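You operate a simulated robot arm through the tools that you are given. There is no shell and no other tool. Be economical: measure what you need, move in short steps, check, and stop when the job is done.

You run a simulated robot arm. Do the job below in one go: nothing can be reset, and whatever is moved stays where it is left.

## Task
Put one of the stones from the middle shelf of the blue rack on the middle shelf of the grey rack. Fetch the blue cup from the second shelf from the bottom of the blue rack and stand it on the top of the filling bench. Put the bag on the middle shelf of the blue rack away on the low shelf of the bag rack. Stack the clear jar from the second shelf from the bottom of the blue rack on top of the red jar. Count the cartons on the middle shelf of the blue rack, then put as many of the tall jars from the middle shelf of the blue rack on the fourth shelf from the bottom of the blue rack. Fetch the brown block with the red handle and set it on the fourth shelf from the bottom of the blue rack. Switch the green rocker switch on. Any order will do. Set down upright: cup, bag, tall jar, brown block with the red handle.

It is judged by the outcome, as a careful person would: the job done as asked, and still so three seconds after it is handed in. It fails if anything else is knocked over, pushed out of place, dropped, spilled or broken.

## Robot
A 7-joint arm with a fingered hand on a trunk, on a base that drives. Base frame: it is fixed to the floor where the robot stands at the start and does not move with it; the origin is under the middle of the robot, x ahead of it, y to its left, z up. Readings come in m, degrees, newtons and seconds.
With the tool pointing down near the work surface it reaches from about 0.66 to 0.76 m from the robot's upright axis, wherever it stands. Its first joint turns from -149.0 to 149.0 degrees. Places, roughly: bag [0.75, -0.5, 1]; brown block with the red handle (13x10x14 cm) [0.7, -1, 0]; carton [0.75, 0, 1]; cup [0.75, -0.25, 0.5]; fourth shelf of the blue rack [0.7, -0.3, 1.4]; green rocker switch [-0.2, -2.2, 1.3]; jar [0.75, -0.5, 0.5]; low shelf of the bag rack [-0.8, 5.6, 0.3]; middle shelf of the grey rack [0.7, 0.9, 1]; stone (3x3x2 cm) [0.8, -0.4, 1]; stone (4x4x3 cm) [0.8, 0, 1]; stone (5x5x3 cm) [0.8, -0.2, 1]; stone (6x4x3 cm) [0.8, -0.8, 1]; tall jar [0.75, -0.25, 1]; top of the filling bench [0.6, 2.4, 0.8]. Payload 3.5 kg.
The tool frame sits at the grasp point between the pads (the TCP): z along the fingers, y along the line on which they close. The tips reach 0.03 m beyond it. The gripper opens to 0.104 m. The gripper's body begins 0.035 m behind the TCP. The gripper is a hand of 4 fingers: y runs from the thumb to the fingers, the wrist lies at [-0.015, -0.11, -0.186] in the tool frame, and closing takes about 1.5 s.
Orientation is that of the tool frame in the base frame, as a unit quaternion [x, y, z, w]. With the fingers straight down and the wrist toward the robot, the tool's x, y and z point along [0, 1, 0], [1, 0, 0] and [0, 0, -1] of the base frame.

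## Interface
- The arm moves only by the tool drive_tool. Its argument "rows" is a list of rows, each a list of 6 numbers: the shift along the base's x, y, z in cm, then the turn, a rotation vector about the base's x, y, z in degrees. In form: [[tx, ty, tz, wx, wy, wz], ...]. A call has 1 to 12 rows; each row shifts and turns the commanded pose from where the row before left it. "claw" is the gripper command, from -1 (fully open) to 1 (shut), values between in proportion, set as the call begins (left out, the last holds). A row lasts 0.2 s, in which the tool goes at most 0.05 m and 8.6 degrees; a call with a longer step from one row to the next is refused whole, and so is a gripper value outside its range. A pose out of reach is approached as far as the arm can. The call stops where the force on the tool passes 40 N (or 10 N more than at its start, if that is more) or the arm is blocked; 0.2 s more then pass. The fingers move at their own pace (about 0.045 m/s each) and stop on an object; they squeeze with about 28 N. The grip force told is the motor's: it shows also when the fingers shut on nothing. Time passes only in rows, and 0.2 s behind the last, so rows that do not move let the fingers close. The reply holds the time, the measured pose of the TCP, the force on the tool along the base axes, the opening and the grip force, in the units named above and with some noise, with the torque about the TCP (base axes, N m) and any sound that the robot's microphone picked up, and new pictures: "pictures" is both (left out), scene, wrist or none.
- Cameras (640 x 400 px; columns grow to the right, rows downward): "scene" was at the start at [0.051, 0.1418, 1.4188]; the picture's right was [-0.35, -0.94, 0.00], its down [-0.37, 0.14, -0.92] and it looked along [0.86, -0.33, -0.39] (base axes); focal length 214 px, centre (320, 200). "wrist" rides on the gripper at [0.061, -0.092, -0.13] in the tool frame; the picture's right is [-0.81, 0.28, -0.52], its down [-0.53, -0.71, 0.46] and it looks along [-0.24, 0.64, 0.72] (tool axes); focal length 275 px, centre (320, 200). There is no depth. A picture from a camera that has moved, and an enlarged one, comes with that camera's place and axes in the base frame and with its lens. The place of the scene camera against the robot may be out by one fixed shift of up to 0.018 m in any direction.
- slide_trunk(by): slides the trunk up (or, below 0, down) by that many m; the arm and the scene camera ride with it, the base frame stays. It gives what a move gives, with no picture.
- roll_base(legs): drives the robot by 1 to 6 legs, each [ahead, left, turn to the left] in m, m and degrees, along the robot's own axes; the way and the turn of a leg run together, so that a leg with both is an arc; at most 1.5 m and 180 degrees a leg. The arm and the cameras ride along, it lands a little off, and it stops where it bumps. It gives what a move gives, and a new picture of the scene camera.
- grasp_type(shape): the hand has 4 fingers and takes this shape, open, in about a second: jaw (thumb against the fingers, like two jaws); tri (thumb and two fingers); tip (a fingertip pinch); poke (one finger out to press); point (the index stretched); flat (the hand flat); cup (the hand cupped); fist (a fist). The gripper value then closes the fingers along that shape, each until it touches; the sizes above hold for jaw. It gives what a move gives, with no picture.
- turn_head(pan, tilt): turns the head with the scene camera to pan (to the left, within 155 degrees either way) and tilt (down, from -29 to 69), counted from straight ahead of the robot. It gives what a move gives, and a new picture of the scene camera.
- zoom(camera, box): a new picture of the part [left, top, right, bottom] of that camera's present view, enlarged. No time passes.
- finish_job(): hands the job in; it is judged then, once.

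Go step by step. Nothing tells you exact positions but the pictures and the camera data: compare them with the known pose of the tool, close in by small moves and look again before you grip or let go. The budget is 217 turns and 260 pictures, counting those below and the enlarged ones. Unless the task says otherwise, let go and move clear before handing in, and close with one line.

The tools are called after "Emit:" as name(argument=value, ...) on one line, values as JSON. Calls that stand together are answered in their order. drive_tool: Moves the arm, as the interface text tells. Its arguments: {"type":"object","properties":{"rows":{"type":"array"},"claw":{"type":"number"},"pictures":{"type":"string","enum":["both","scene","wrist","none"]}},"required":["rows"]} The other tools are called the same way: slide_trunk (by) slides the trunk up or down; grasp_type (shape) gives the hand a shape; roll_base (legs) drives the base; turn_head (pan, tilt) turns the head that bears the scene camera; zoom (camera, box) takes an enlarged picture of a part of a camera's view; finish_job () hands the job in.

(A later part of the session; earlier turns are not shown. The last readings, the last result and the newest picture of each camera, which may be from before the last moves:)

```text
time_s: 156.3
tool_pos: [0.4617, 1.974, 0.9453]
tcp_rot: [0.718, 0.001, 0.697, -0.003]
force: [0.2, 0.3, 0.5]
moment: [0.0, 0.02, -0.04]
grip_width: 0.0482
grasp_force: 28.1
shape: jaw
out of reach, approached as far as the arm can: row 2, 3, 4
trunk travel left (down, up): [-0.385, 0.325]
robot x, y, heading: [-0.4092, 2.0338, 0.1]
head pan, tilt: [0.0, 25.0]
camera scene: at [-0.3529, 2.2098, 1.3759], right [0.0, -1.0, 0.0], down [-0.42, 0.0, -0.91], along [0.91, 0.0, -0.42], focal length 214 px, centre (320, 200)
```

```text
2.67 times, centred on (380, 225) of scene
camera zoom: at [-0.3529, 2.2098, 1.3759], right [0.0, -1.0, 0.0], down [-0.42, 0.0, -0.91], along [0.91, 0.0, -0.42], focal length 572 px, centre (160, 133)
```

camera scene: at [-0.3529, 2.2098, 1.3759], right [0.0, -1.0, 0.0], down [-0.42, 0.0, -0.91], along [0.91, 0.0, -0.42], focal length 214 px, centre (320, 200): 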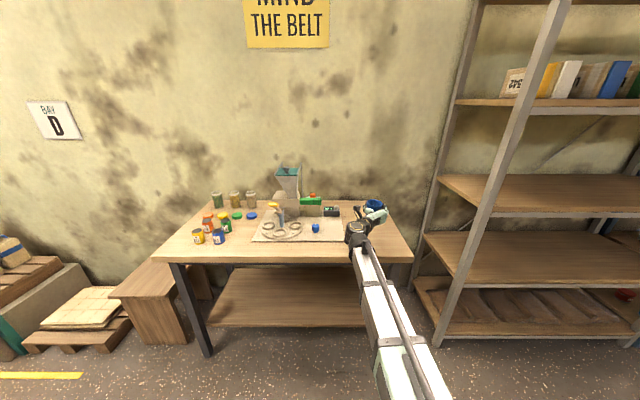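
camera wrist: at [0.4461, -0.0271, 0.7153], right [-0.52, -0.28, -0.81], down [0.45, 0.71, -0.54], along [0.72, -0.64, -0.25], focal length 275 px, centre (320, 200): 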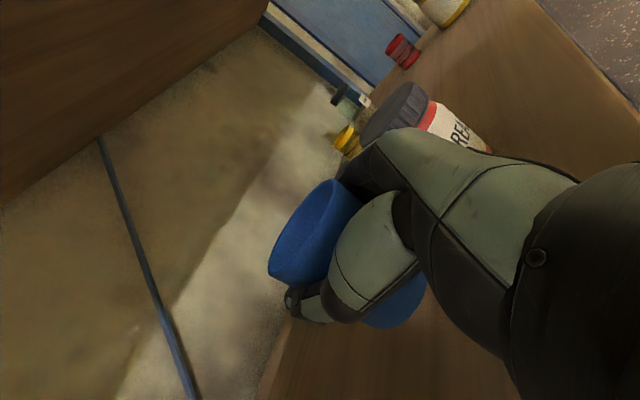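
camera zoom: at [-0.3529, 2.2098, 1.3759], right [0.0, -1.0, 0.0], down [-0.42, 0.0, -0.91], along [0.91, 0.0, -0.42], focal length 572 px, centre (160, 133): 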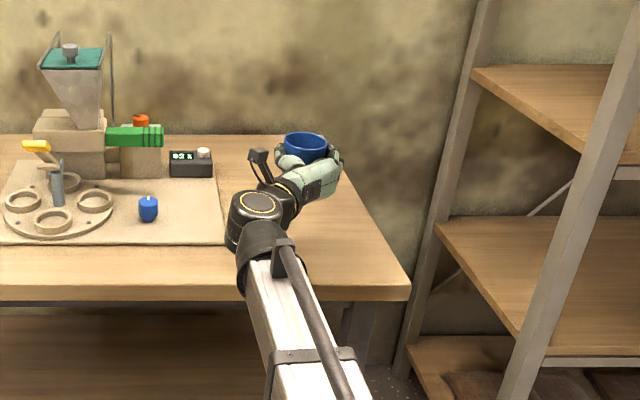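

The arm is at its lower limit here; use the trunk instead.

Emit:
slide_trunk(by=-0.05)

Emit:
zoom(camera="scene", box=[300, 150, 460, 300])

```text
time_s: 157.2
tool_pos: [0.4616, 1.9739, 0.8958]
tcp_rot: [0.718, 0.001, 0.697, -0.002]
force: [-0.1, -0.1, -0.5]
moment: [0.0, -0.02, 0.0]
grip_width: 0.0482
grasp_force: 27.9
shape: jaw
trunk travel left (down, up): [-0.335, 0.375]
robot x, y, heading: [-0.4091, 2.0344, -0.0]
head pan, tilt: [0.0, 25.0]
```

```text
2.67 times, centred on (380, 225) of scene
camera zoom: at [-0.353, 2.2098, 1.3259], right [0.0, -1.0, 0.0], down [-0.42, 0.0, -0.91], along [0.91, 0.0, -0.42], focal length 572 px, centre (160, 133)
```

zoom: 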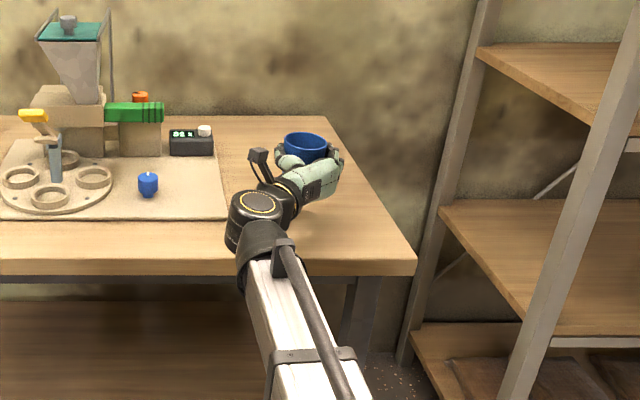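

Emit:
slide_trunk(by=-0.025)

Emit:
slide_trunk(by=-0.008)

Emit:
zoom(camera="scene", box=[340, 170, 420, 250])

```text
time_s: 157.9
tool_pos: [0.4613, 1.9742, 0.8711]
tcp_rot: [0.718, 0.002, 0.696, -0.003]
force: [0.0, 0.2, -0.6]
moment: [-0.04, 0.0, 0.0]
grip_width: 0.048
grasp_force: 27.8
shape: jaw
trunk travel left (down, up): [-0.31, 0.4]
robot x, y, heading: [-0.4112, 2.0372, 0.1]
head pan, tilt: [0.0, 25.0]
```

```text
time_s: 158.5
tool_pos: [0.4627, 1.9733, 0.863]
tcp_rot: [0.718, 0.001, 0.696, -0.002]
force: [0.5, 0.4, -0.4]
moment: [0.03, 0.0, 0.0]
grip_width: 0.0479
grasp_force: 27.7
shape: jaw
trunk travel left (down, up): [-0.302, 0.408]
robot x, y, heading: [-0.4098, 2.0345, 0.1]
head pan, tilt: [0.0, 25.0]
```

```text
5.00 times, centred on (380, 210) of scene
camera zoom: at [-0.353, 2.2098, 1.2929], right [0.0, -1.0, 0.0], down [-0.42, 0.0, -0.91], along [0.91, 0.0, -0.42], focal length 1072 px, centre (20, 150)
```

zoom: 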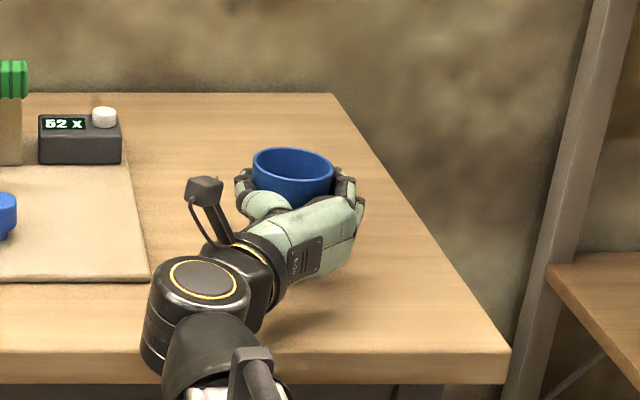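

Emit:
slide_trunk(by=-0.006)

Emit:
slide_trunk(by=-0.005)

Emit:
slide_trunk(by=-0.004)

```text
time_s: 159.0
tool_pos: [0.4621, 1.973, 0.856]
tcp_rot: [0.717, 0.001, 0.697, -0.002]
force: [0.3, 0.1, -0.3]
moment: [0.0, 0.0, 0.0]
grip_width: 0.0478
grasp_force: 27.2
shape: jaw
trunk travel left (down, up): [-0.296, 0.414]
robot x, y, heading: [-0.4104, 2.0319, 0.1]
head pan, tilt: [0.0, 25.0]
```

```text
time_s: 159.6
tool_pos: [0.4627, 1.9739, 0.852]
tcp_rot: [0.718, 0.001, 0.696, -0.002]
force: [-0.3, 0.2, -1.2]
moment: [0.01, 0.04, -0.01]
grip_width: 0.0479
grasp_force: 27.7
shape: jaw
trunk travel left (down, up): [-0.291, 0.419]
robot x, y, heading: [-0.4106, 2.0325, 0.0]
head pan, tilt: [0.0, 25.0]
```

```text
time_s: 160.1
tool_pos: [0.4621, 1.9736, 0.8479]
tcp_rot: [0.718, 0.002, 0.696, -0.003]
force: [-0.4, 0.5, -0.2]
moment: [-0.01, -0.04, 0.02]
grip_width: 0.0483
grasp_force: 28.1
shape: jaw
trunk travel left (down, up): [-0.287, 0.423]
robot x, y, heading: [-0.4129, 2.0366, 0.2]
head pan, tilt: [0.0, 25.0]
```

Emit:
slide_trunk(by=-0.004)

Emit:
slide_trunk(by=-0.004)

Emit:
zoom(camera="scene", box=[340, 170, 420, 250])

Emit:
zoom(camera="wrist", box=[180, 150, 480, 380])

```text
time_s: 160.6
tool_pos: [0.4617, 1.9722, 0.8439]
tcp_rot: [0.718, 0.001, 0.696, -0.002]
force: [0.3, 0.2, 0.2]
moment: [0.0, 0.02, 0.01]
grip_width: 0.0481
grasp_force: 27.9
shape: jaw
trunk travel left (down, up): [-0.283, 0.427]
robot x, y, heading: [-0.4099, 2.0353, 0.2]
head pan, tilt: [0.0, 25.0]
```

```text
time_s: 161.2
tool_pos: [0.4634, 1.9733, 0.8398]
tcp_rot: [0.717, 0.001, 0.697, -0.002]
force: [0.5, 0.7, -0.1]
moment: [0.02, 0.0, 0.0]
grip_width: 0.048
grasp_force: 28.1
shape: jaw
trunk travel left (down, up): [-0.279, 0.431]
robot x, y, heading: [-0.4103, 2.0381, -0.1]
head pan, tilt: [0.0, 25.0]
```

```text
5.00 times, centred on (380, 210) of scene
camera zoom: at [-0.353, 2.2098, 1.2699], right [0.0, -1.0, 0.0], down [-0.42, 0.0, -0.91], along [0.91, 0.0, -0.42], focal length 1072 px, centre (20, 150)
```

zoom: 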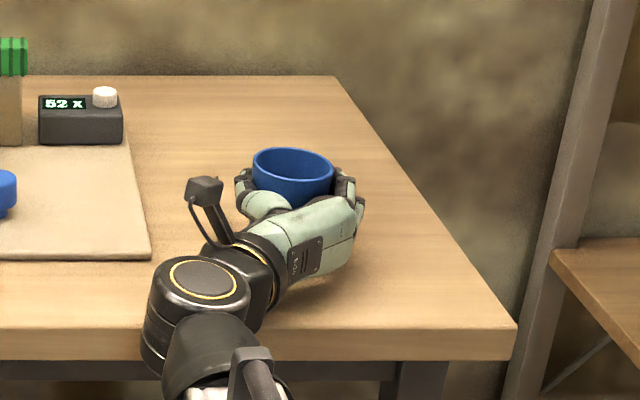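

```text
1.74 times, centred on (330, 265) of wrist
camera zoom: at [0.3344, 2.0643, 0.9043], right [-0.54, -0.28, -0.8], down [0.44, 0.72, -0.55], along [0.72, -0.64, -0.27], focal length 479 px, centre (303, 87)
```

zoom: 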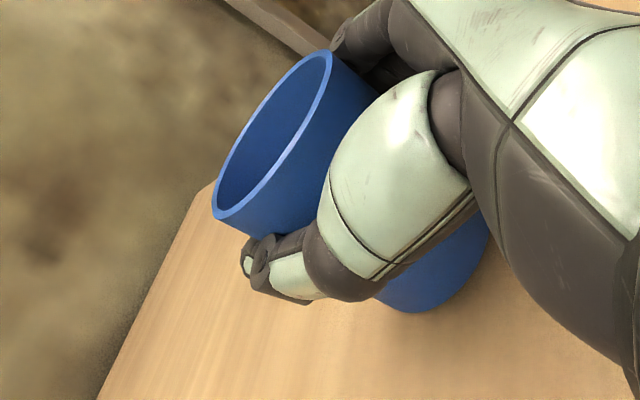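

To keep the wrist clear of the bench edge, I shift back 2 cm and continue lowering.

Emit:
drive_tool(rows=[[-1, 0, 0, 0, 0, 0], [-1.2, 0, 0, 0, 0, 0]], pictures="none")

Emit:
slide_trunk(by=-0.006)

Emit:
slide_trunk(by=-0.004)

Emit:
slide_trunk(by=-0.004)

```text
time_s: 161.8
tool_pos: [0.4418, 1.9738, 0.8409]
tcp_rot: [0.718, 0.0, 0.697, -0.002]
force: [0.3, -0.4, -0.2]
moment: [0.03, -0.03, 0.0]
grip_width: 0.048
grasp_force: 27.7
shape: jaw
trunk travel left (down, up): [-0.279, 0.431]
robot x, y, heading: [-0.4092, 2.0353, -0.1]
head pan, tilt: [0.0, 25.0]
```

```text
time_s: 162.3
tool_pos: [0.4414, 1.974, 0.8353]
tcp_rot: [0.716, 0.002, 0.698, -0.002]
force: [0.8, 0.8, 5.2]
moment: [-0.15, -0.11, 0.03]
grip_width: 0.0478
grasp_force: 28.1
shape: jaw
trunk travel left (down, up): [-0.273, 0.437]
robot x, y, heading: [-0.4126, 2.0352, -0.1]
head pan, tilt: [0.0, 25.0]
```

```text
time_s: 162.8
tool_pos: [0.4414, 1.9746, 0.8328]
tcp_rot: [0.716, 0.002, 0.698, -0.002]
force: [5.3, 1.4, 18.9]
moment: [-0.39, -0.34, 0.14]
grip_width: 0.0475
grasp_force: 27.9
shape: jaw
trunk travel left (down, up): [-0.269, 0.441]
robot x, y, heading: [-0.41, 2.0364, 0.1]
head pan, tilt: [0.0, 25.0]
```

```text
time_s: 163.4
tool_pos: [0.4406, 1.9746, 0.827]
tcp_rot: [0.717, 0.002, 0.697, -0.002]
force: [3.1, 1.9, 18.2]
moment: [-0.24, -0.26, 0.12]
grip_width: 0.0459
grasp_force: 27.8
shape: jaw
trunk travel left (down, up): [-0.265, 0.445]
robot x, y, heading: [-0.411, 2.0366, 0.0]
head pan, tilt: [0.0, 25.0]
```

Contact made. Ease up, open, and check.

Emit:
slide_trunk(by=0.003)

Emit:
drive_tool(rows=[[0, 0, 0, 0, 0, 0], [0, 0, 0, 0, 0, 0], [0, 0, 0, 0, 0, 0], [0, 0, 0, 0, 0, 0], [0, 0, 0, 0, 0, 0], [0, 0, 0, 0, 0, 0], [0, 0, 0, 0, 0, 0], [-2, 0, 0, 0, 0, 0], [-3, 0, 0, 0, 0, 0], [-4, 0, 0, 0, 0, 0], [-4, 0, 0, 0, 0, 0]], claw=-1)

```text
time_s: 163.9
tool_pos: [0.4416, 1.9738, 0.83]
tcp_rot: [0.717, 0.001, 0.697, -0.003]
force: [1.2, 1.3, 6.4]
moment: [-0.04, -0.11, 0.0]
grip_width: 0.046
grasp_force: 28.0
shape: jaw
trunk travel left (down, up): [-0.268, 0.442]
robot x, y, heading: [-0.4057, 2.0351, 0.2]
head pan, tilt: [0.0, 25.0]
```

```text
time_s: 166.3
tool_pos: [0.3121, 1.9741, 0.829]
tcp_rot: [0.717, 0.001, 0.697, -0.002]
force: [-0.4, 0.3, 1.2]
moment: [-0.01, -0.01, 0.0]
grip_width: 0.1035
grasp_force: 0.1
shape: jaw
trunk travel left (down, up): [-0.268, 0.442]
robot x, y, heading: [-0.4118, 2.0362, -0.0]
head pan, tilt: [0.0, 25.0]
camera scene: at [-0.3529, 2.2098, 1.2589], right [0.0, -1.0, 0.0], down [-0.42, 0.0, -0.91], along [0.91, 0.0, -0.42], focal length 214 px, centre (320, 200)
camera wrist: at [0.1841, 2.0659, 0.8925], right [-0.54, -0.28, -0.8], down [0.44, 0.72, -0.55], along [0.72, -0.64, -0.27], focal length 275 px, centre (320, 200)
```

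scene: 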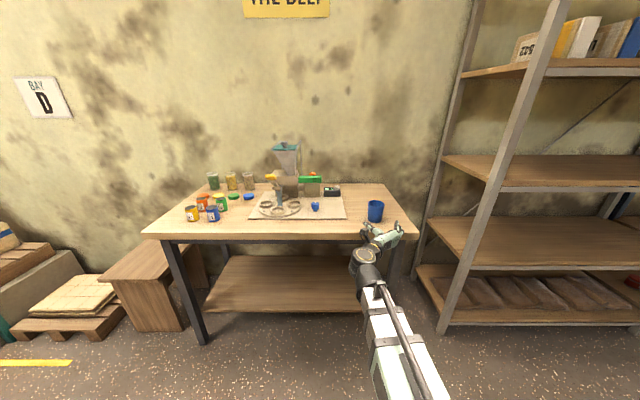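
wrist: 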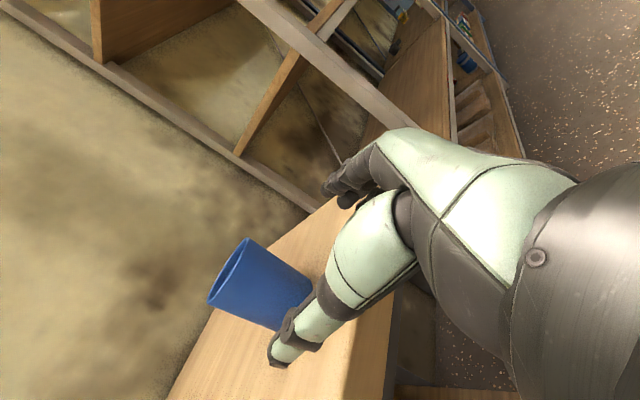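

The cup stands on the bench. Now back to the blue rack for the clear jar; I drive there and look.

Emit:
roll_base(legs=[[-0.3, 0, 0], [0, -1.3, 0], [0, -1.25, -0.5]])

Emit:
turn_head(pan=-5, tilt=25)

```text
time_s: 180.5
tool_pos: [-0.0659, -0.6416, 0.8278]
tcp_rot: [0.718, -0.021, 0.696, 0.019]
force: [0.2, -0.6, 0.3]
moment: [0.05, -0.03, -0.01]
grip_width: 0.1037
grasp_force: 0.1
shape: jaw
trunk travel left (down, up): [-0.268, 0.442]
robot x, y, heading: [-0.7865, -0.5367, -3.2]
head pan, tilt: [0.0, 25.0]
camera scene: at [-0.7169, -0.3665, 1.2589], right [-0.06, -1.0, 0.0], down [-0.42, 0.03, -0.91], along [0.9, -0.06, -0.42], focal length 214 px, centre (320, 200)
```

scene: 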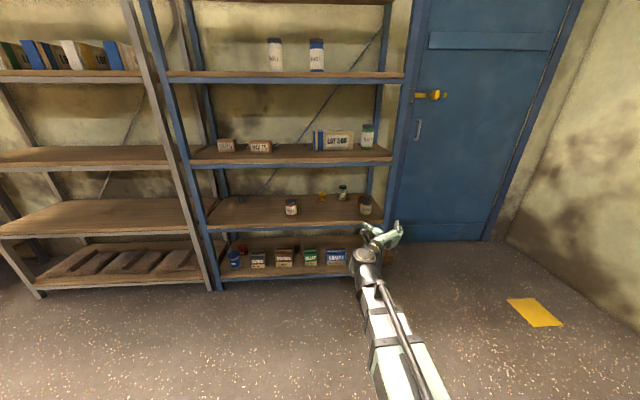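

```text
time_s: 181.2
tool_pos: [-0.0656, -0.6439, 0.8283]
tcp_rot: [0.717, -0.022, 0.696, 0.019]
force: [0.2, -0.9, -0.2]
moment: [-0.01, -0.01, -0.01]
grip_width: 0.1034
grasp_force: 0.1
shape: jaw
trunk travel left (down, up): [-0.268, 0.442]
robot x, y, heading: [-0.7836, -0.5365, -3.5]
head pan, tilt: [-5.0, 25.0]
camera scene: at [-0.7177, -0.3745, 1.2589], right [-0.15, -0.99, 0.0], down [-0.42, 0.06, -0.91], along [0.9, -0.13, -0.42], focal length 214 px, centre (320, 200)
```

scene: 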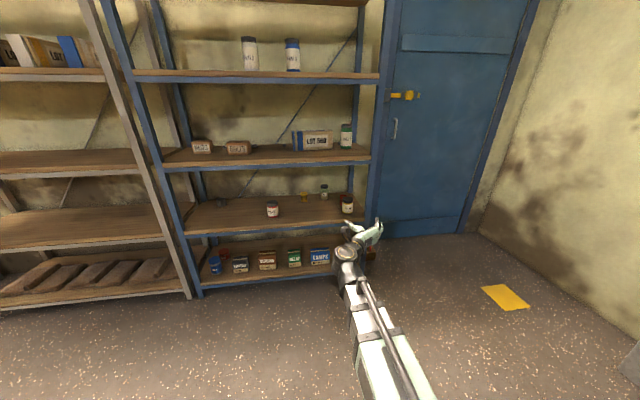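

I straighten the heading, lower the trunk, and pitch the hand 34° down in free space.

Emit:
roll_base(legs=[[0.1, 0, 3.4]])

Emit:
slide_trunk(by=-0.15)

Emit:
drive_tool(rows=[[0, 0, 1.5, 0, 8.5, 0], [0, 0, 1.5, 0, 8.5, 0], [0, 0, 1.5, 0, 8.5, 0], [0, 0, 1.5, 0, 8.5, 0]])

```text
time_s: 182.3
tool_pos: [0.0377, -0.6034, 0.8284]
tcp_rot: [0.718, 0.0, 0.696, -0.001]
force: [-0.2, -0.3, 0.0]
moment: [-0.04, 0.02, -0.01]
grip_width: 0.1034
grasp_force: 0.0
shape: jaw
trunk travel left (down, up): [-0.268, 0.442]
robot x, y, heading: [-0.6851, -0.54, 0.1]
head pan, tilt: [-5.0, 25.0]
camera scene: at [-0.6282, -0.3746, 1.2589], right [-0.09, -1.0, 0.0], down [-0.42, 0.04, -0.91], along [0.9, -0.08, -0.42], focal length 214 px, centre (320, 200)
```

scene: 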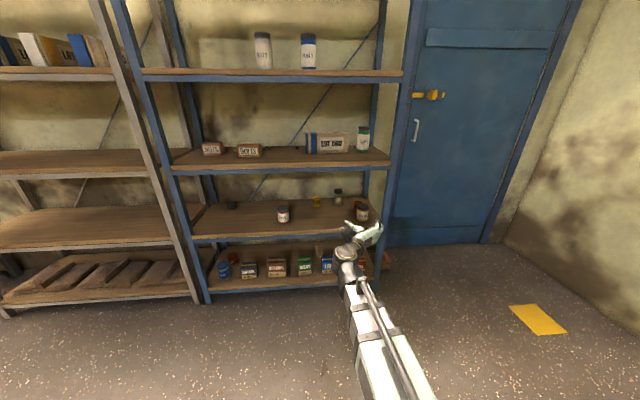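

```text
time_s: 184.0
tool_pos: [0.0371, -0.604, 0.6784]
tcp_rot: [0.717, 0.0, 0.697, -0.001]
force: [-2.0, 0.0, -0.2]
moment: [0.0, 0.0, 0.01]
grip_width: 0.1037
grasp_force: 0.0
shape: jaw
trunk travel left (down, up): [-0.118, 0.592]
robot x, y, heading: [-0.6819, -0.5405, -0.0]
head pan, tilt: [-5.0, 25.0]
```

```text
time_s: 185.0
tool_pos: [0.0369, -0.6054, 0.7379]
tcp_rot: [0.89, 0.001, 0.455, -0.001]
force: [0.3, 0.8, 0.2]
moment: [0.0, 0.0, -0.02]
grip_width: 0.1039
grasp_force: 0.0
shape: jaw
trunk travel left (down, up): [-0.118, 0.592]
robot x, y, heading: [-0.6861, -0.5397, -0.0]
head pan, tilt: [-5.0, 25.0]
camera scene: at [-0.628, -0.3746, 1.1088], right [-0.09, -1.0, 0.0], down [-0.42, 0.04, -0.91], along [0.9, -0.08, -0.42], focal length 214 px, centre (320, 200)
camera wrist: at [-0.0327, -0.513, 0.8642], right [-0.89, -0.28, -0.36], down [0.06, 0.71, -0.7], along [0.45, -0.64, -0.62], focal length 275 px, centre (320, 200)
```

scene: 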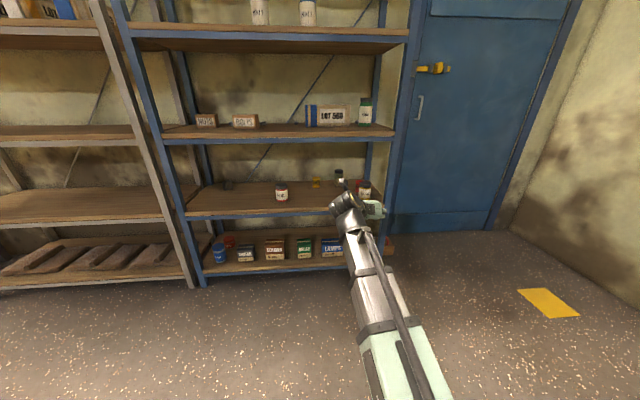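
wrist: 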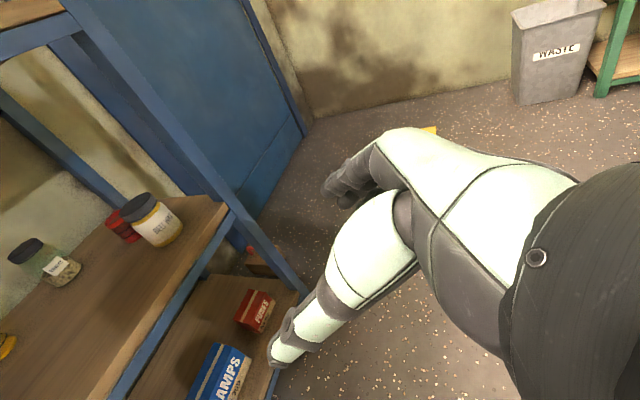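

Clear jar ≈(0.82,-0.645). I lower a bit, line up in y, and roll forward.

Emit:
drive_tool(rows=[[0, -2, -3, 0, 0, 0], [0, -2, -2, 0, 0, 0]], pictures="none")

Emit:
roll_base(legs=[[0.47, 0, 0]])

Emit:
drive_tool(rows=[[0, 0, 0, 0, 0, 0]], pictures="wrist")

```text
time_s: 185.6
tool_pos: [0.037, -0.6447, 0.6891]
tcp_rot: [0.89, -0.001, 0.457, -0.002]
force: [-0.5, -0.6, -0.2]
moment: [0.01, -0.02, 0.01]
grip_width: 0.1037
grasp_force: 0.0
shape: jaw
trunk travel left (down, up): [-0.118, 0.592]
robot x, y, heading: [-0.6884, -0.5411, -0.0]
head pan, tilt: [-5.0, 25.0]
```

```text
time_s: 188.5
tool_pos: [0.5094, -0.64, 0.6894]
tcp_rot: [0.89, 0.003, 0.456, -0.003]
force: [-0.1, -0.1, 0.2]
moment: [0.0, 0.01, 0.02]
grip_width: 0.1037
grasp_force: 0.0
shape: jaw
trunk travel left (down, up): [-0.118, 0.592]
robot x, y, heading: [-0.2133, -0.5387, 0.2]
head pan, tilt: [-5.0, 25.0]
camera scene: at [-0.1568, -0.3733, 1.1089], right [-0.08, -1.0, 0.0], down [-0.42, 0.03, -0.91], along [0.9, -0.07, -0.42], focal length 214 px, centre (320, 200)
```

scene: 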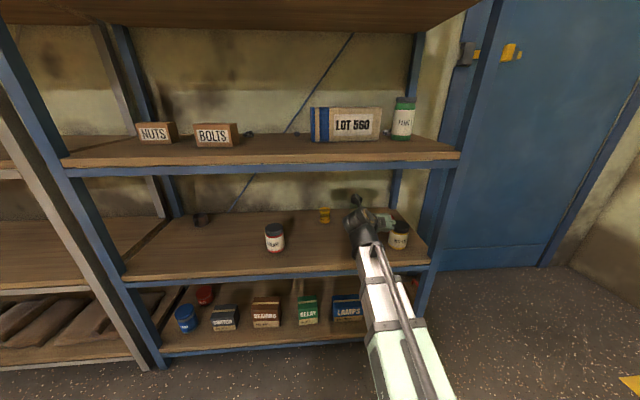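

```text
time_s: 188.9
tool_pos: [0.5107, -0.6391, 0.6872]
tcp_rot: [0.89, 0.003, 0.455, -0.002]
force: [1.1, 0.0, 0.4]
moment: [-0.02, -0.02, 0.01]
grip_width: 0.1036
grasp_force: 0.2
shape: jaw
trunk travel left (down, up): [-0.118, 0.592]
robot x, y, heading: [-0.2142, -0.5422, 0.3]
head pan, tilt: [-5.0, 25.0]
camera wrist: at [0.4393, -0.5481, 0.8144], right [-0.89, -0.28, -0.36], down [0.05, 0.72, -0.7], along [0.45, -0.64, -0.62], focal length 275 px, centre (320, 200)
```

wrist: 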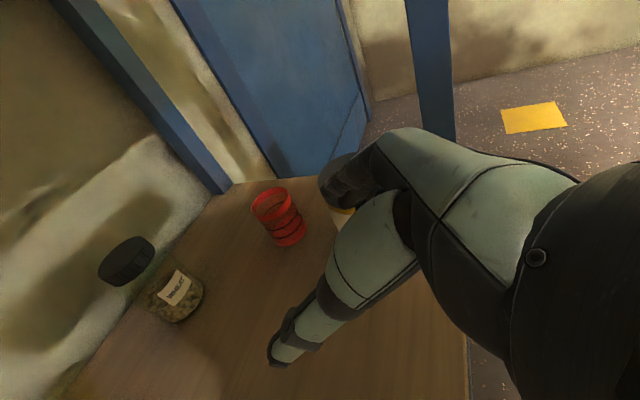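

Jar centre ≈(0.80,-0.638). A flatter pitch (20°) suits the lid; I adjust and move in.

Emit:
drive_tool(rows=[[1, 0, -1, 0, -7, 0], [1, 0, -1, 0, -7, 0], [3, 0, 0, 0, 0, 0], [3, 0, 0, 0, 0, 0], [3, 0, 0, 0, 0, 0]], pictures="none")

Emit:
slide_trunk(by=-0.04)

Emit:
drive_tool(rows=[[3, 0, 0, 0, 0, 0], [2, 0, 0, 0, 0, 0]])

```text
time_s: 190.1
tool_pos: [0.6215, -0.6365, 0.6686]
tcp_rot: [0.827, 0.003, 0.562, -0.002]
force: [0.7, 0.0, 0.0]
moment: [0.01, -0.03, 0.03]
grip_width: 0.1038
grasp_force: 0.0
shape: jaw
trunk travel left (down, up): [-0.118, 0.592]
robot x, y, heading: [-0.2096, -0.5425, 0.3]
head pan, tilt: [-5.0, 25.0]
```

```text
time_s: 190.9
tool_pos: [0.6204, -0.636, 0.6298]
tcp_rot: [0.827, 0.004, 0.562, -0.002]
force: [0.9, -0.2, -0.9]
moment: [-0.02, 0.0, 0.0]
grip_width: 0.1035
grasp_force: 0.0
shape: jaw
trunk travel left (down, up): [-0.078, 0.632]
robot x, y, heading: [-0.2127, -0.5414, 0.4]
head pan, tilt: [-5.0, 25.0]
```

```text
time_s: 191.5
tool_pos: [0.6707, -0.6355, 0.6296]
tcp_rot: [0.828, 0.004, 0.561, -0.002]
force: [-0.4, -0.6, -0.3]
moment: [-0.03, -0.01, 0.02]
grip_width: 0.1039
grasp_force: 0.0
shape: jaw
trunk travel left (down, up): [-0.078, 0.632]
robot x, y, heading: [-0.2117, -0.5409, 0.2]
head pan, tilt: [-5.0, 25.0]
camera scene: at [-0.1569, -0.3733, 1.0689], right [-0.08, -1.0, 0.0], down [-0.42, 0.03, -0.91], along [0.9, -0.07, -0.42], focal length 214 px, centre (320, 200)
camera wrist: at [0.5723, -0.5446, 0.734], right [-0.78, -0.28, -0.56], down [0.22, 0.72, -0.66], along [0.59, -0.64, -0.49], focal length 275 px, centre (320, 200)
```

scene: 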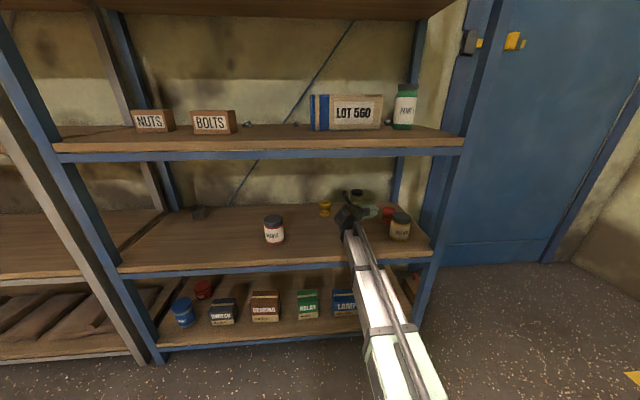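
wrist: 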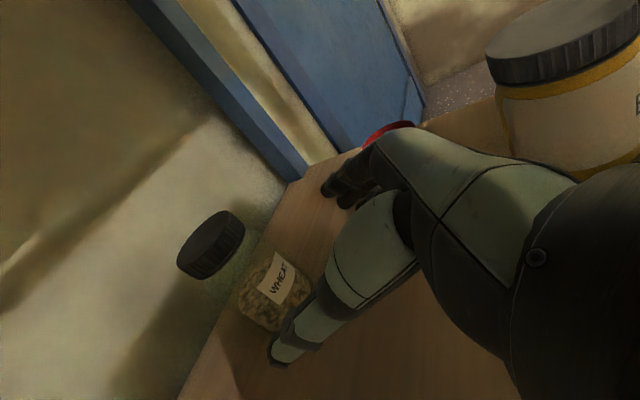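

Emit:
drive_tool(rows=[[2.5, 0, -0.7, 0, 0, 0], [2.5, 0, -0.7, 0, 0, 0], [2, 0, -0.5, 0, 0, 0], [1.5, 0, -0.3, 0, 0, 0], [1.2, 0, -0.1, 0, 0, 0]])

Emit:
zoom(camera="scene", box=[300, 170, 430, 260])

```text
time_s: 192.7
tool_pos: [0.7686, -0.6355, 0.6064]
tcp_rot: [0.828, 0.004, 0.561, -0.002]
force: [0.2, -0.3, -0.5]
moment: [-0.01, 0.03, 0.0]
grip_width: 0.1038
grasp_force: 0.0
shape: jaw
trunk travel left (down, up): [-0.078, 0.632]
robot x, y, heading: [-0.2162, -0.5421, 0.2]
head pan, tilt: [-5.0, 25.0]
camera scene: at [-0.1569, -0.3733, 1.0689], right [-0.08, -1.0, 0.0], down [-0.42, 0.03, -0.91], along [0.9, -0.07, -0.42], focal length 214 px, centre (320, 200)
camera wrist: at [0.6695, -0.5448, 0.7115], right [-0.78, -0.28, -0.56], down [0.22, 0.71, -0.66], along [0.59, -0.64, -0.49], focal length 275 px, centre (320, 200)
```

scene: 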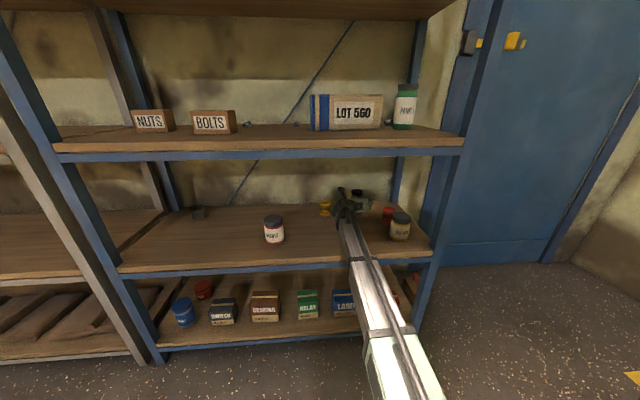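
wrist: 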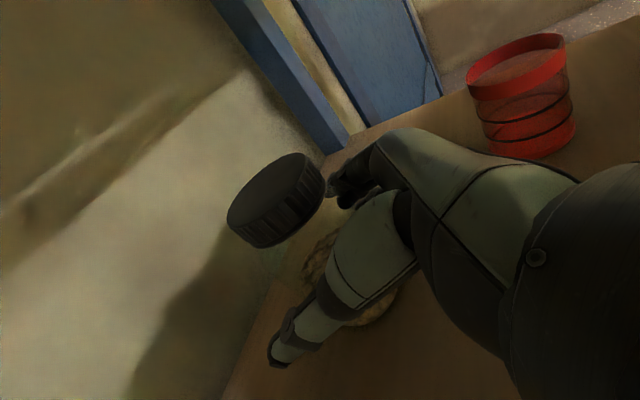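

```text
4.44 times, centred on (365, 215) of scene
camera zoom: at [-0.1569, -0.3733, 1.0689], right [-0.08, -1.0, 0.0], down [-0.42, 0.03, -0.91], along [0.9, -0.07, -0.42], focal length 953 px, centre (120, 133)
```

zoom: 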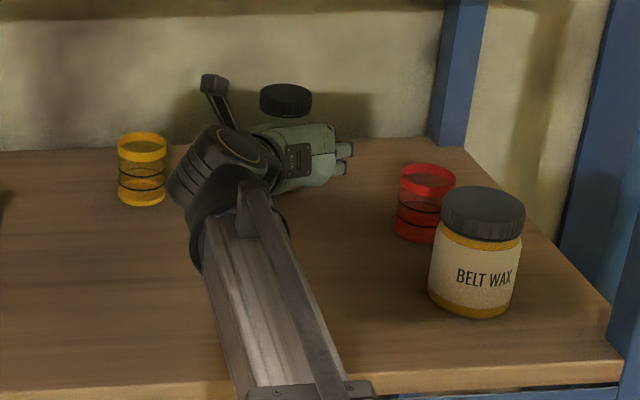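

Before closing I check what the red striped thing is, to be sure which is "the red jar".

Emit:
zoom(camera="scene", box=[360, 195, 430, 245])

Emit:
zoom(camera="wrist", box=[440, 20, 600, 170])

Emit:
zoom(camera="scene", box=[240, 190, 340, 255])

```text
8.00 times, centred on (395, 220) of scene
camera zoom: at [-0.1569, -0.3733, 1.0689], right [-0.08, -1.0, 0.0], down [-0.42, 0.03, -0.91], along [0.9, -0.07, -0.42], focal length 1716 px, centre (-280, 40)
```

zoom: 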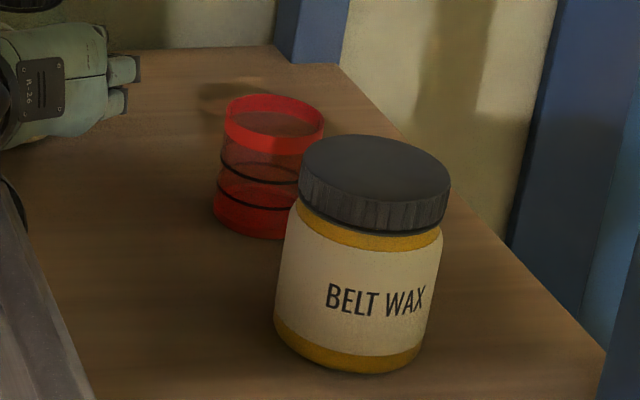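

```text
2.67 times, centred on (520, 95) of wrist
camera zoom: at [0.6695, -0.5448, 0.7115], right [-0.78, -0.28, -0.56], down [0.22, 0.71, -0.66], along [0.59, -0.64, -0.49], focal length 734 px, centre (-213, 480)
```

zoom: 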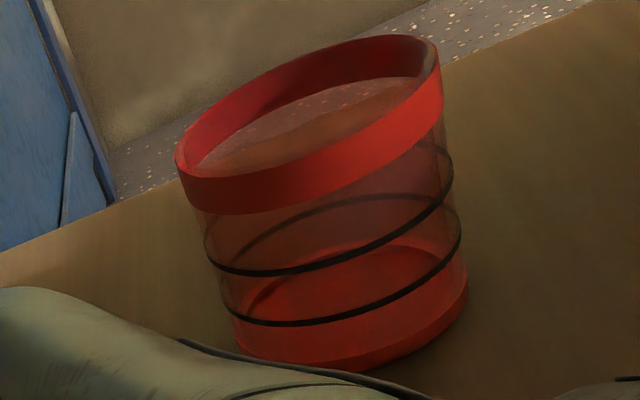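

```text
6.15 times, centred on (290, 222) of scene
camera zoom: at [-0.1569, -0.3733, 1.0689], right [-0.08, -1.0, 0.0], down [-0.42, 0.03, -0.91], along [0.9, -0.07, -0.42], focal length 1320 px, centre (505, 62)
```

zoom: 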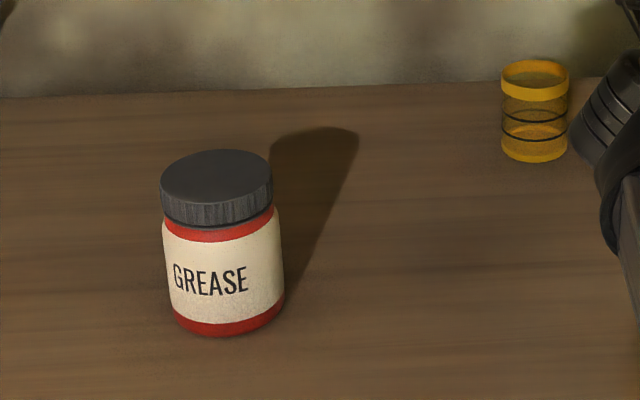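

Those are translucent beakers; the red jar is GREASE. Now close on the clear jar.

Emit:
drive_tool(rows=[[0, 0, 0, 0, 0, 0], [0, 0, 0, 0, 0, 0], [0, 0, 0, 0, 0, 0], [0, 0, 0, 0, 0, 0], [0, 0, 0, 0, 0, 0], [0, 0, 0, 0, 0, 0], [0, 0, 0, 0, 0, 0]], claw=1, pictures="none")

Emit:
drive_tool(rows=[[0, 0, 1, 0, 0, 0], [0, 0, 1.5, 0, 0, 0], [-1, 0, 2, 0, 0, 0], [-2, 0, 2, 0, 0, 0], [-2, 0, 2, 0, 0, 0]])

```text
time_s: 194.3
tool_pos: [0.7681, -0.6343, 0.608]
tcp_rot: [0.828, 0.004, 0.561, -0.002]
force: [0.2, -0.4, -0.6]
moment: [-0.07, 0.01, 0.01]
grip_width: 0.0559
grasp_force: 28.2
shape: jaw
trunk travel left (down, up): [-0.078, 0.632]
robot x, y, heading: [-0.2112, -0.5406, 0.4]
head pan, tilt: [-5.0, 25.0]
```

```text
time_s: 195.5
tool_pos: [0.7189, -0.6405, 0.6912]
tcp_rot: [0.828, 0.003, 0.561, -0.003]
force: [-0.7, 0.2, -3.4]
moment: [-0.01, -0.01, 0.02]
grip_width: 0.0555
grasp_force: 28.3
shape: jaw
trunk travel left (down, up): [-0.078, 0.632]
robot x, y, heading: [-0.2128, -0.5352, 0.4]
head pan, tilt: [-5.0, 25.0]
camera scene: at [-0.1564, -0.3733, 1.0688], right [-0.08, -1.0, 0.0], down [-0.42, 0.03, -0.91], along [0.9, -0.07, -0.42], focal length 214 px, centre (320, 200)
camera wrist: at [0.6205, -0.5483, 0.796], right [-0.78, -0.28, -0.56], down [0.22, 0.72, -0.66], along [0.59, -0.64, -0.49], focal length 275 px, centre (320, 200)
```

scene: 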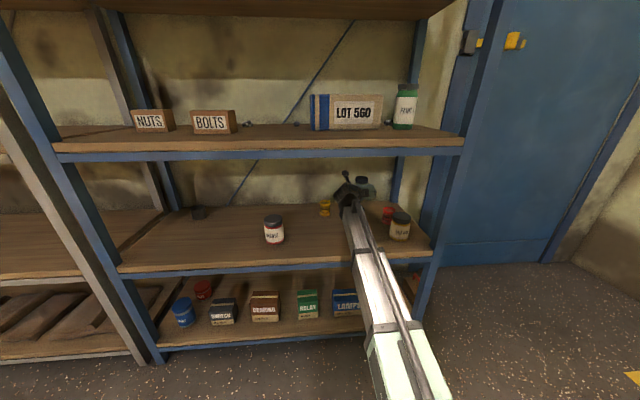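
wrist: 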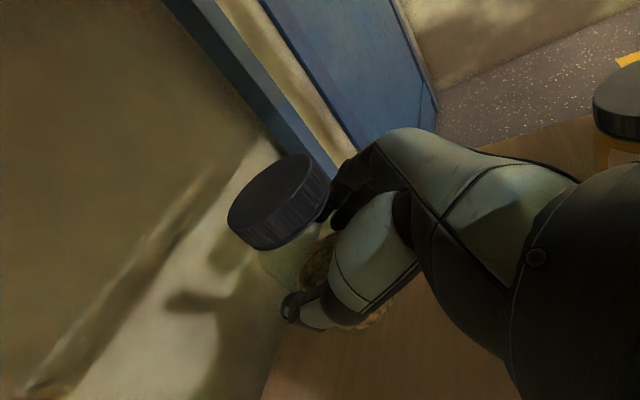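

Held. I withdraw, shift left in front of GREASE, and look.

Emit:
roll_base(legs=[[-0.35, 0, 0], [0, 0.38, 0]])

Emit:
drive_tool(rows=[[0, 0, 2, 0, 0, 0], [0, 0, 2, 0, 0, 0], [0, 0, 2, 0, 0, 0]], pictures="wrist")

Emit:
zoom(camera="scene", box=[240, 140, 400, 240])

```text
time_s: 199.8
tool_pos: [0.3696, -0.2536, 0.6906]
tcp_rot: [0.828, 0.006, 0.561, -0.005]
force: [-0.3, -0.9, -3.8]
moment: [-0.05, 0.05, -0.01]
grip_width: 0.0559
grasp_force: 28.0
shape: jaw
trunk travel left (down, up): [-0.078, 0.632]
robot x, y, heading: [-0.5588, -0.1574, 0.9]
head pan, tilt: [-5.0, 25.0]
camera scene: at [-0.5087, 0.0084, 1.0689], right [-0.07, -1.0, 0.0], down [-0.42, 0.03, -0.91], along [0.9, -0.07, -0.42], focal length 214 px, centre (320, 200)
```

scene: 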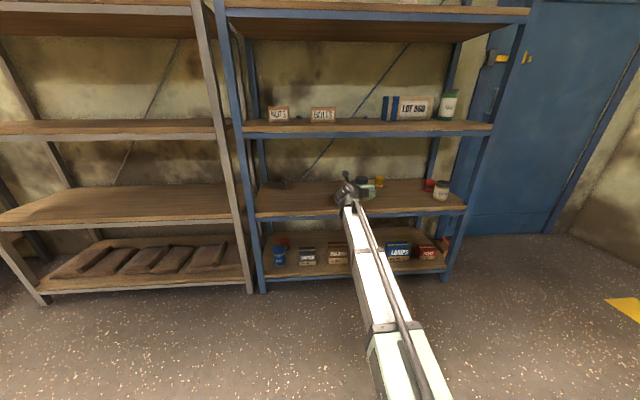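

```text
time_s: 200.6
tool_pos: [0.3687, -0.2545, 0.7504]
tcp_rot: [0.827, 0.006, 0.562, -0.004]
force: [-0.9, 0.2, -3.4]
moment: [0.0, 0.03, 0.01]
grip_width: 0.0558
grasp_force: 27.4
shape: jaw
trunk travel left (down, up): [-0.078, 0.632]
robot x, y, heading: [-0.566, -0.1569, 0.8]
head pan, tilt: [-5.0, 25.0]
camera wrist: at [0.2698, -0.1635, 0.8544], right [-0.78, -0.29, -0.56], down [0.21, 0.72, -0.66], along [0.59, -0.64, -0.49], focal length 275 px, centre (320, 200)
```

wrist: 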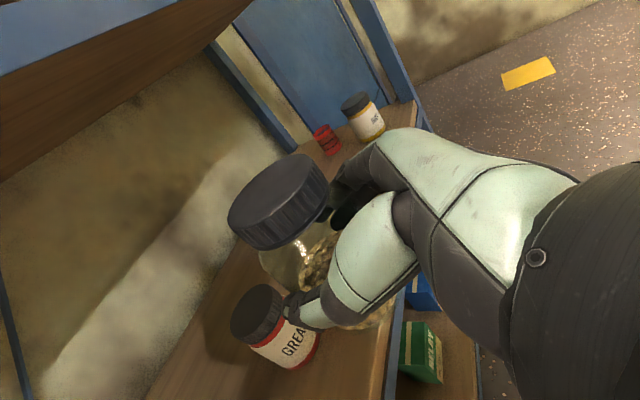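

```text
4.00 times, centred on (320, 190) of scene
camera zoom: at [-0.5086, 0.0084, 1.0688], right [-0.07, -1.0, 0.0], down [-0.42, 0.03, -0.91], along [0.9, -0.07, -0.42], focal length 858 px, centre (320, 240)
```

zoom: 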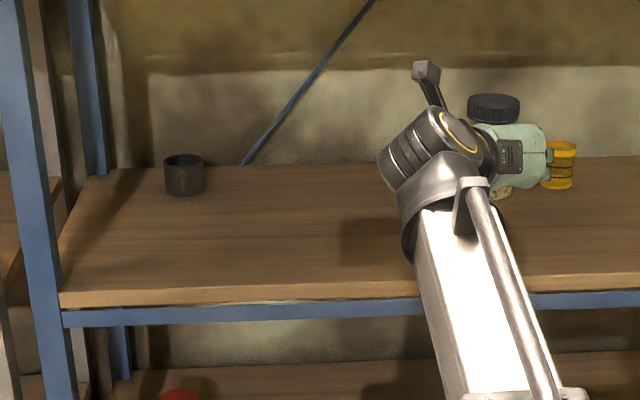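

GREASE centre ≈(0.567,-0.254), lid top ≈0.64. I roll forward so the clear jar comes over it.

Emit:
roll_base(legs=[[0.17, 0, 0]])

Emit:
drive_tool(rows=[[0, 0, 0, 0, 0, 0]])

Emit:
zoom(camera="scene", box=[300, 140, 440, 260])

Emit:
zoom(camera="wrist", box=[180, 130, 480, 380])

```text
time_s: 202.0
tool_pos: [0.5362, -0.2473, 0.7511]
tcp_rot: [0.828, 0.007, 0.561, -0.005]
force: [0.1, 0.3, -2.9]
moment: [0.0, 0.06, -0.03]
grip_width: 0.0557
grasp_force: 28.4
shape: jaw
trunk travel left (down, up): [-0.078, 0.632]
robot x, y, heading: [-0.3946, -0.1574, 0.8]
head pan, tilt: [-5.0, 25.0]
camera scene: at [-0.3424, 0.0109, 1.0689], right [-0.07, -1.0, 0.0], down [-0.42, 0.03, -0.91], along [0.9, -0.06, -0.42], focal length 214 px, centre (320, 200)
```

scene: 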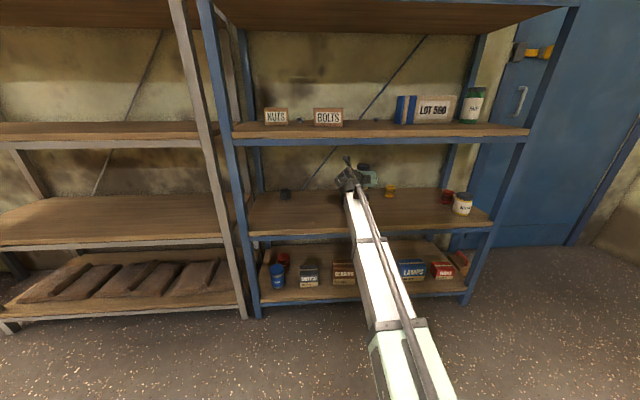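

```text
time_s: 202.4
tool_pos: [0.5361, -0.2476, 0.7493]
tcp_rot: [0.827, 0.008, 0.562, -0.005]
force: [0.1, 0.5, -3.0]
moment: [-0.02, 0.05, 0.01]
grip_width: 0.0556
grasp_force: 27.8
shape: jaw
trunk travel left (down, up): [-0.078, 0.632]
robot x, y, heading: [-0.3944, -0.1555, 1.0]
head pan, tilt: [-5.0, 25.0]
camera scene: at [-0.3424, 0.0109, 1.0689], right [-0.07, -1.0, 0.0], down [-0.42, 0.03, -0.91], along [0.9, -0.06, -0.42], focal length 214 px, centre (320, 200)
camera wrist: at [0.4365, -0.1581, 0.8543], right [-0.78, -0.29, -0.56], down [0.21, 0.72, -0.66], along [0.59, -0.63, -0.49], focal length 275 px, centre (320, 200)
```

scene: 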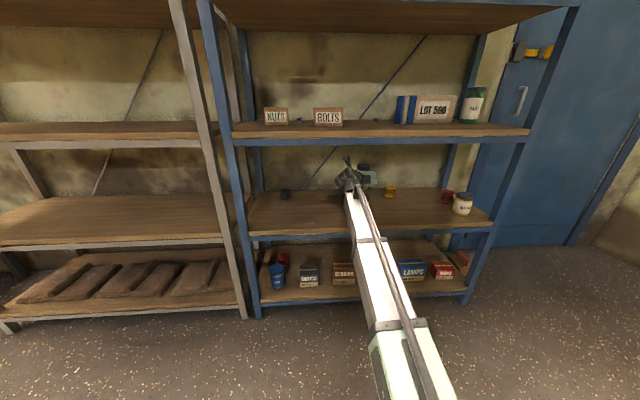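
wrist: 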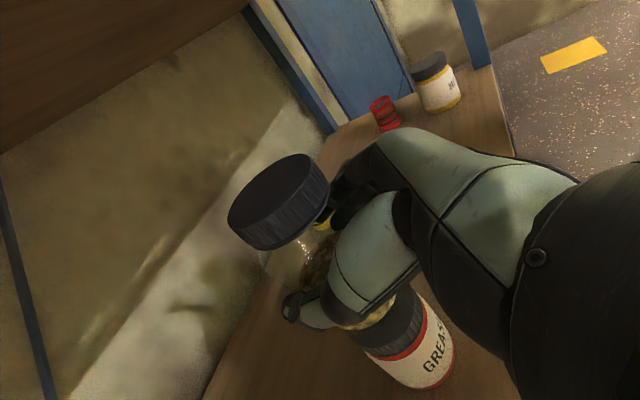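

```text
3.33 times, centred on (370, 200) of scene
camera zoom: at [-0.3424, 0.0109, 1.0689], right [-0.07, -1.0, 0.0], down [-0.42, 0.03, -0.91], along [0.9, -0.06, -0.42], focal length 715 px, centre (153, 200)
```

zoom: 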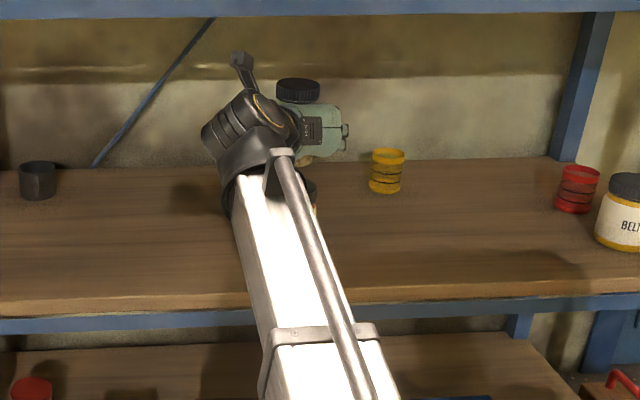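

```text
1.60 times, centred on (330, 255) of wrist
camera zoom: at [0.4365, -0.1581, 0.8543], right [-0.78, -0.29, -0.56], down [0.21, 0.72, -0.66], along [0.59, -0.63, -0.49], focal length 440 px, centre (304, 112)
```

zoom: 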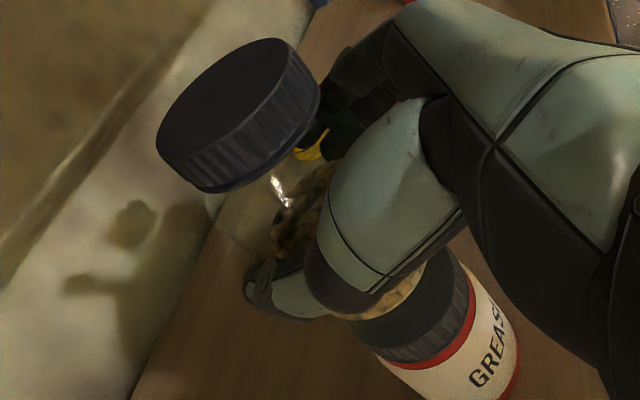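

Shift by (+1.4,-0.6) cm to centre over the lid, then lower slowly.

Emit:
drive_tool(rows=[[1.4, -0.6, 0, 0, 0, 0], [0, 0, -1.5, 0, 0, 0], [0, 0, -1.5, 0, 0, 0], [0, 0, 0, 0, 0, 0]], pictures="wrist")

Emit:
zoom(camera="wrist", box=[180, 130, 480, 380])

Emit:
zoom(camera="scene", box=[330, 150, 410, 230])

```text
time_s: 203.4
tool_pos: [0.5488, -0.2552, 0.719]
tcp_rot: [0.827, 0.008, 0.561, -0.005]
force: [0.3, 0.2, -2.9]
moment: [0.0, 0.03, -0.03]
grip_width: 0.0559
grasp_force: 27.6
shape: jaw
trunk travel left (down, up): [-0.078, 0.632]
robot x, y, heading: [-0.3978, -0.1557, 0.8]
head pan, tilt: [-5.0, 25.0]
camera wrist: at [0.4496, -0.1645, 0.824], right [-0.78, -0.29, -0.56], down [0.21, 0.72, -0.66], along [0.6, -0.63, -0.49], focal length 275 px, centre (320, 200)
```

wrist: 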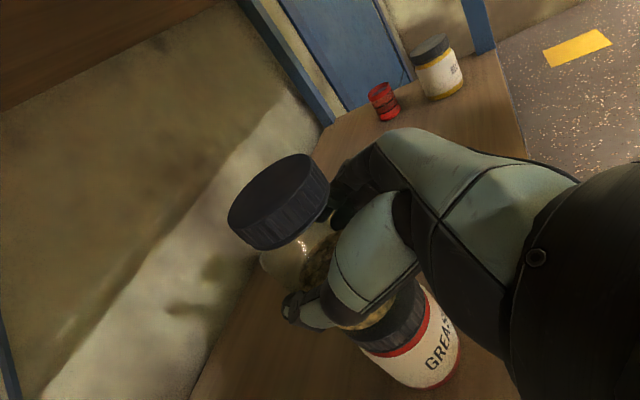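

```text
1.60 times, centred on (330, 255) of wrist
camera zoom: at [0.4496, -0.1645, 0.824], right [-0.78, -0.29, -0.56], down [0.21, 0.72, -0.66], along [0.6, -0.63, -0.49], focal length 440 px, centre (304, 112)
```

zoom: 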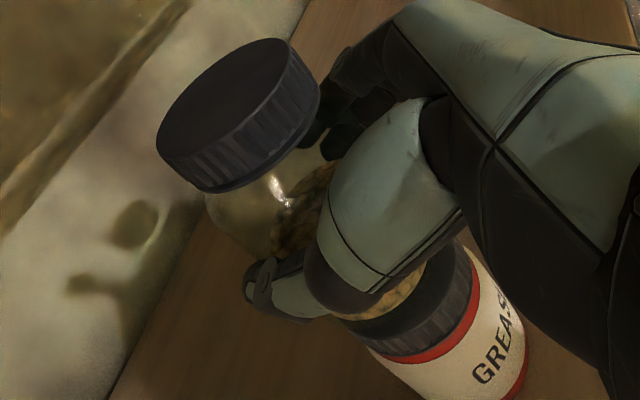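

```text
5.00 times, centred on (370, 190) of scene
camera zoom: at [-0.3424, 0.0109, 1.0689], right [-0.07, -1.0, 0.0], down [-0.42, 0.03, -0.91], along [0.9, -0.06, -0.42], focal length 1072 px, centre (70, 250)
```

zoom: 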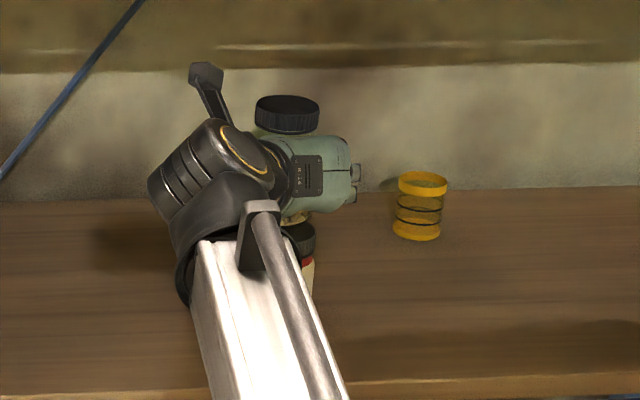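

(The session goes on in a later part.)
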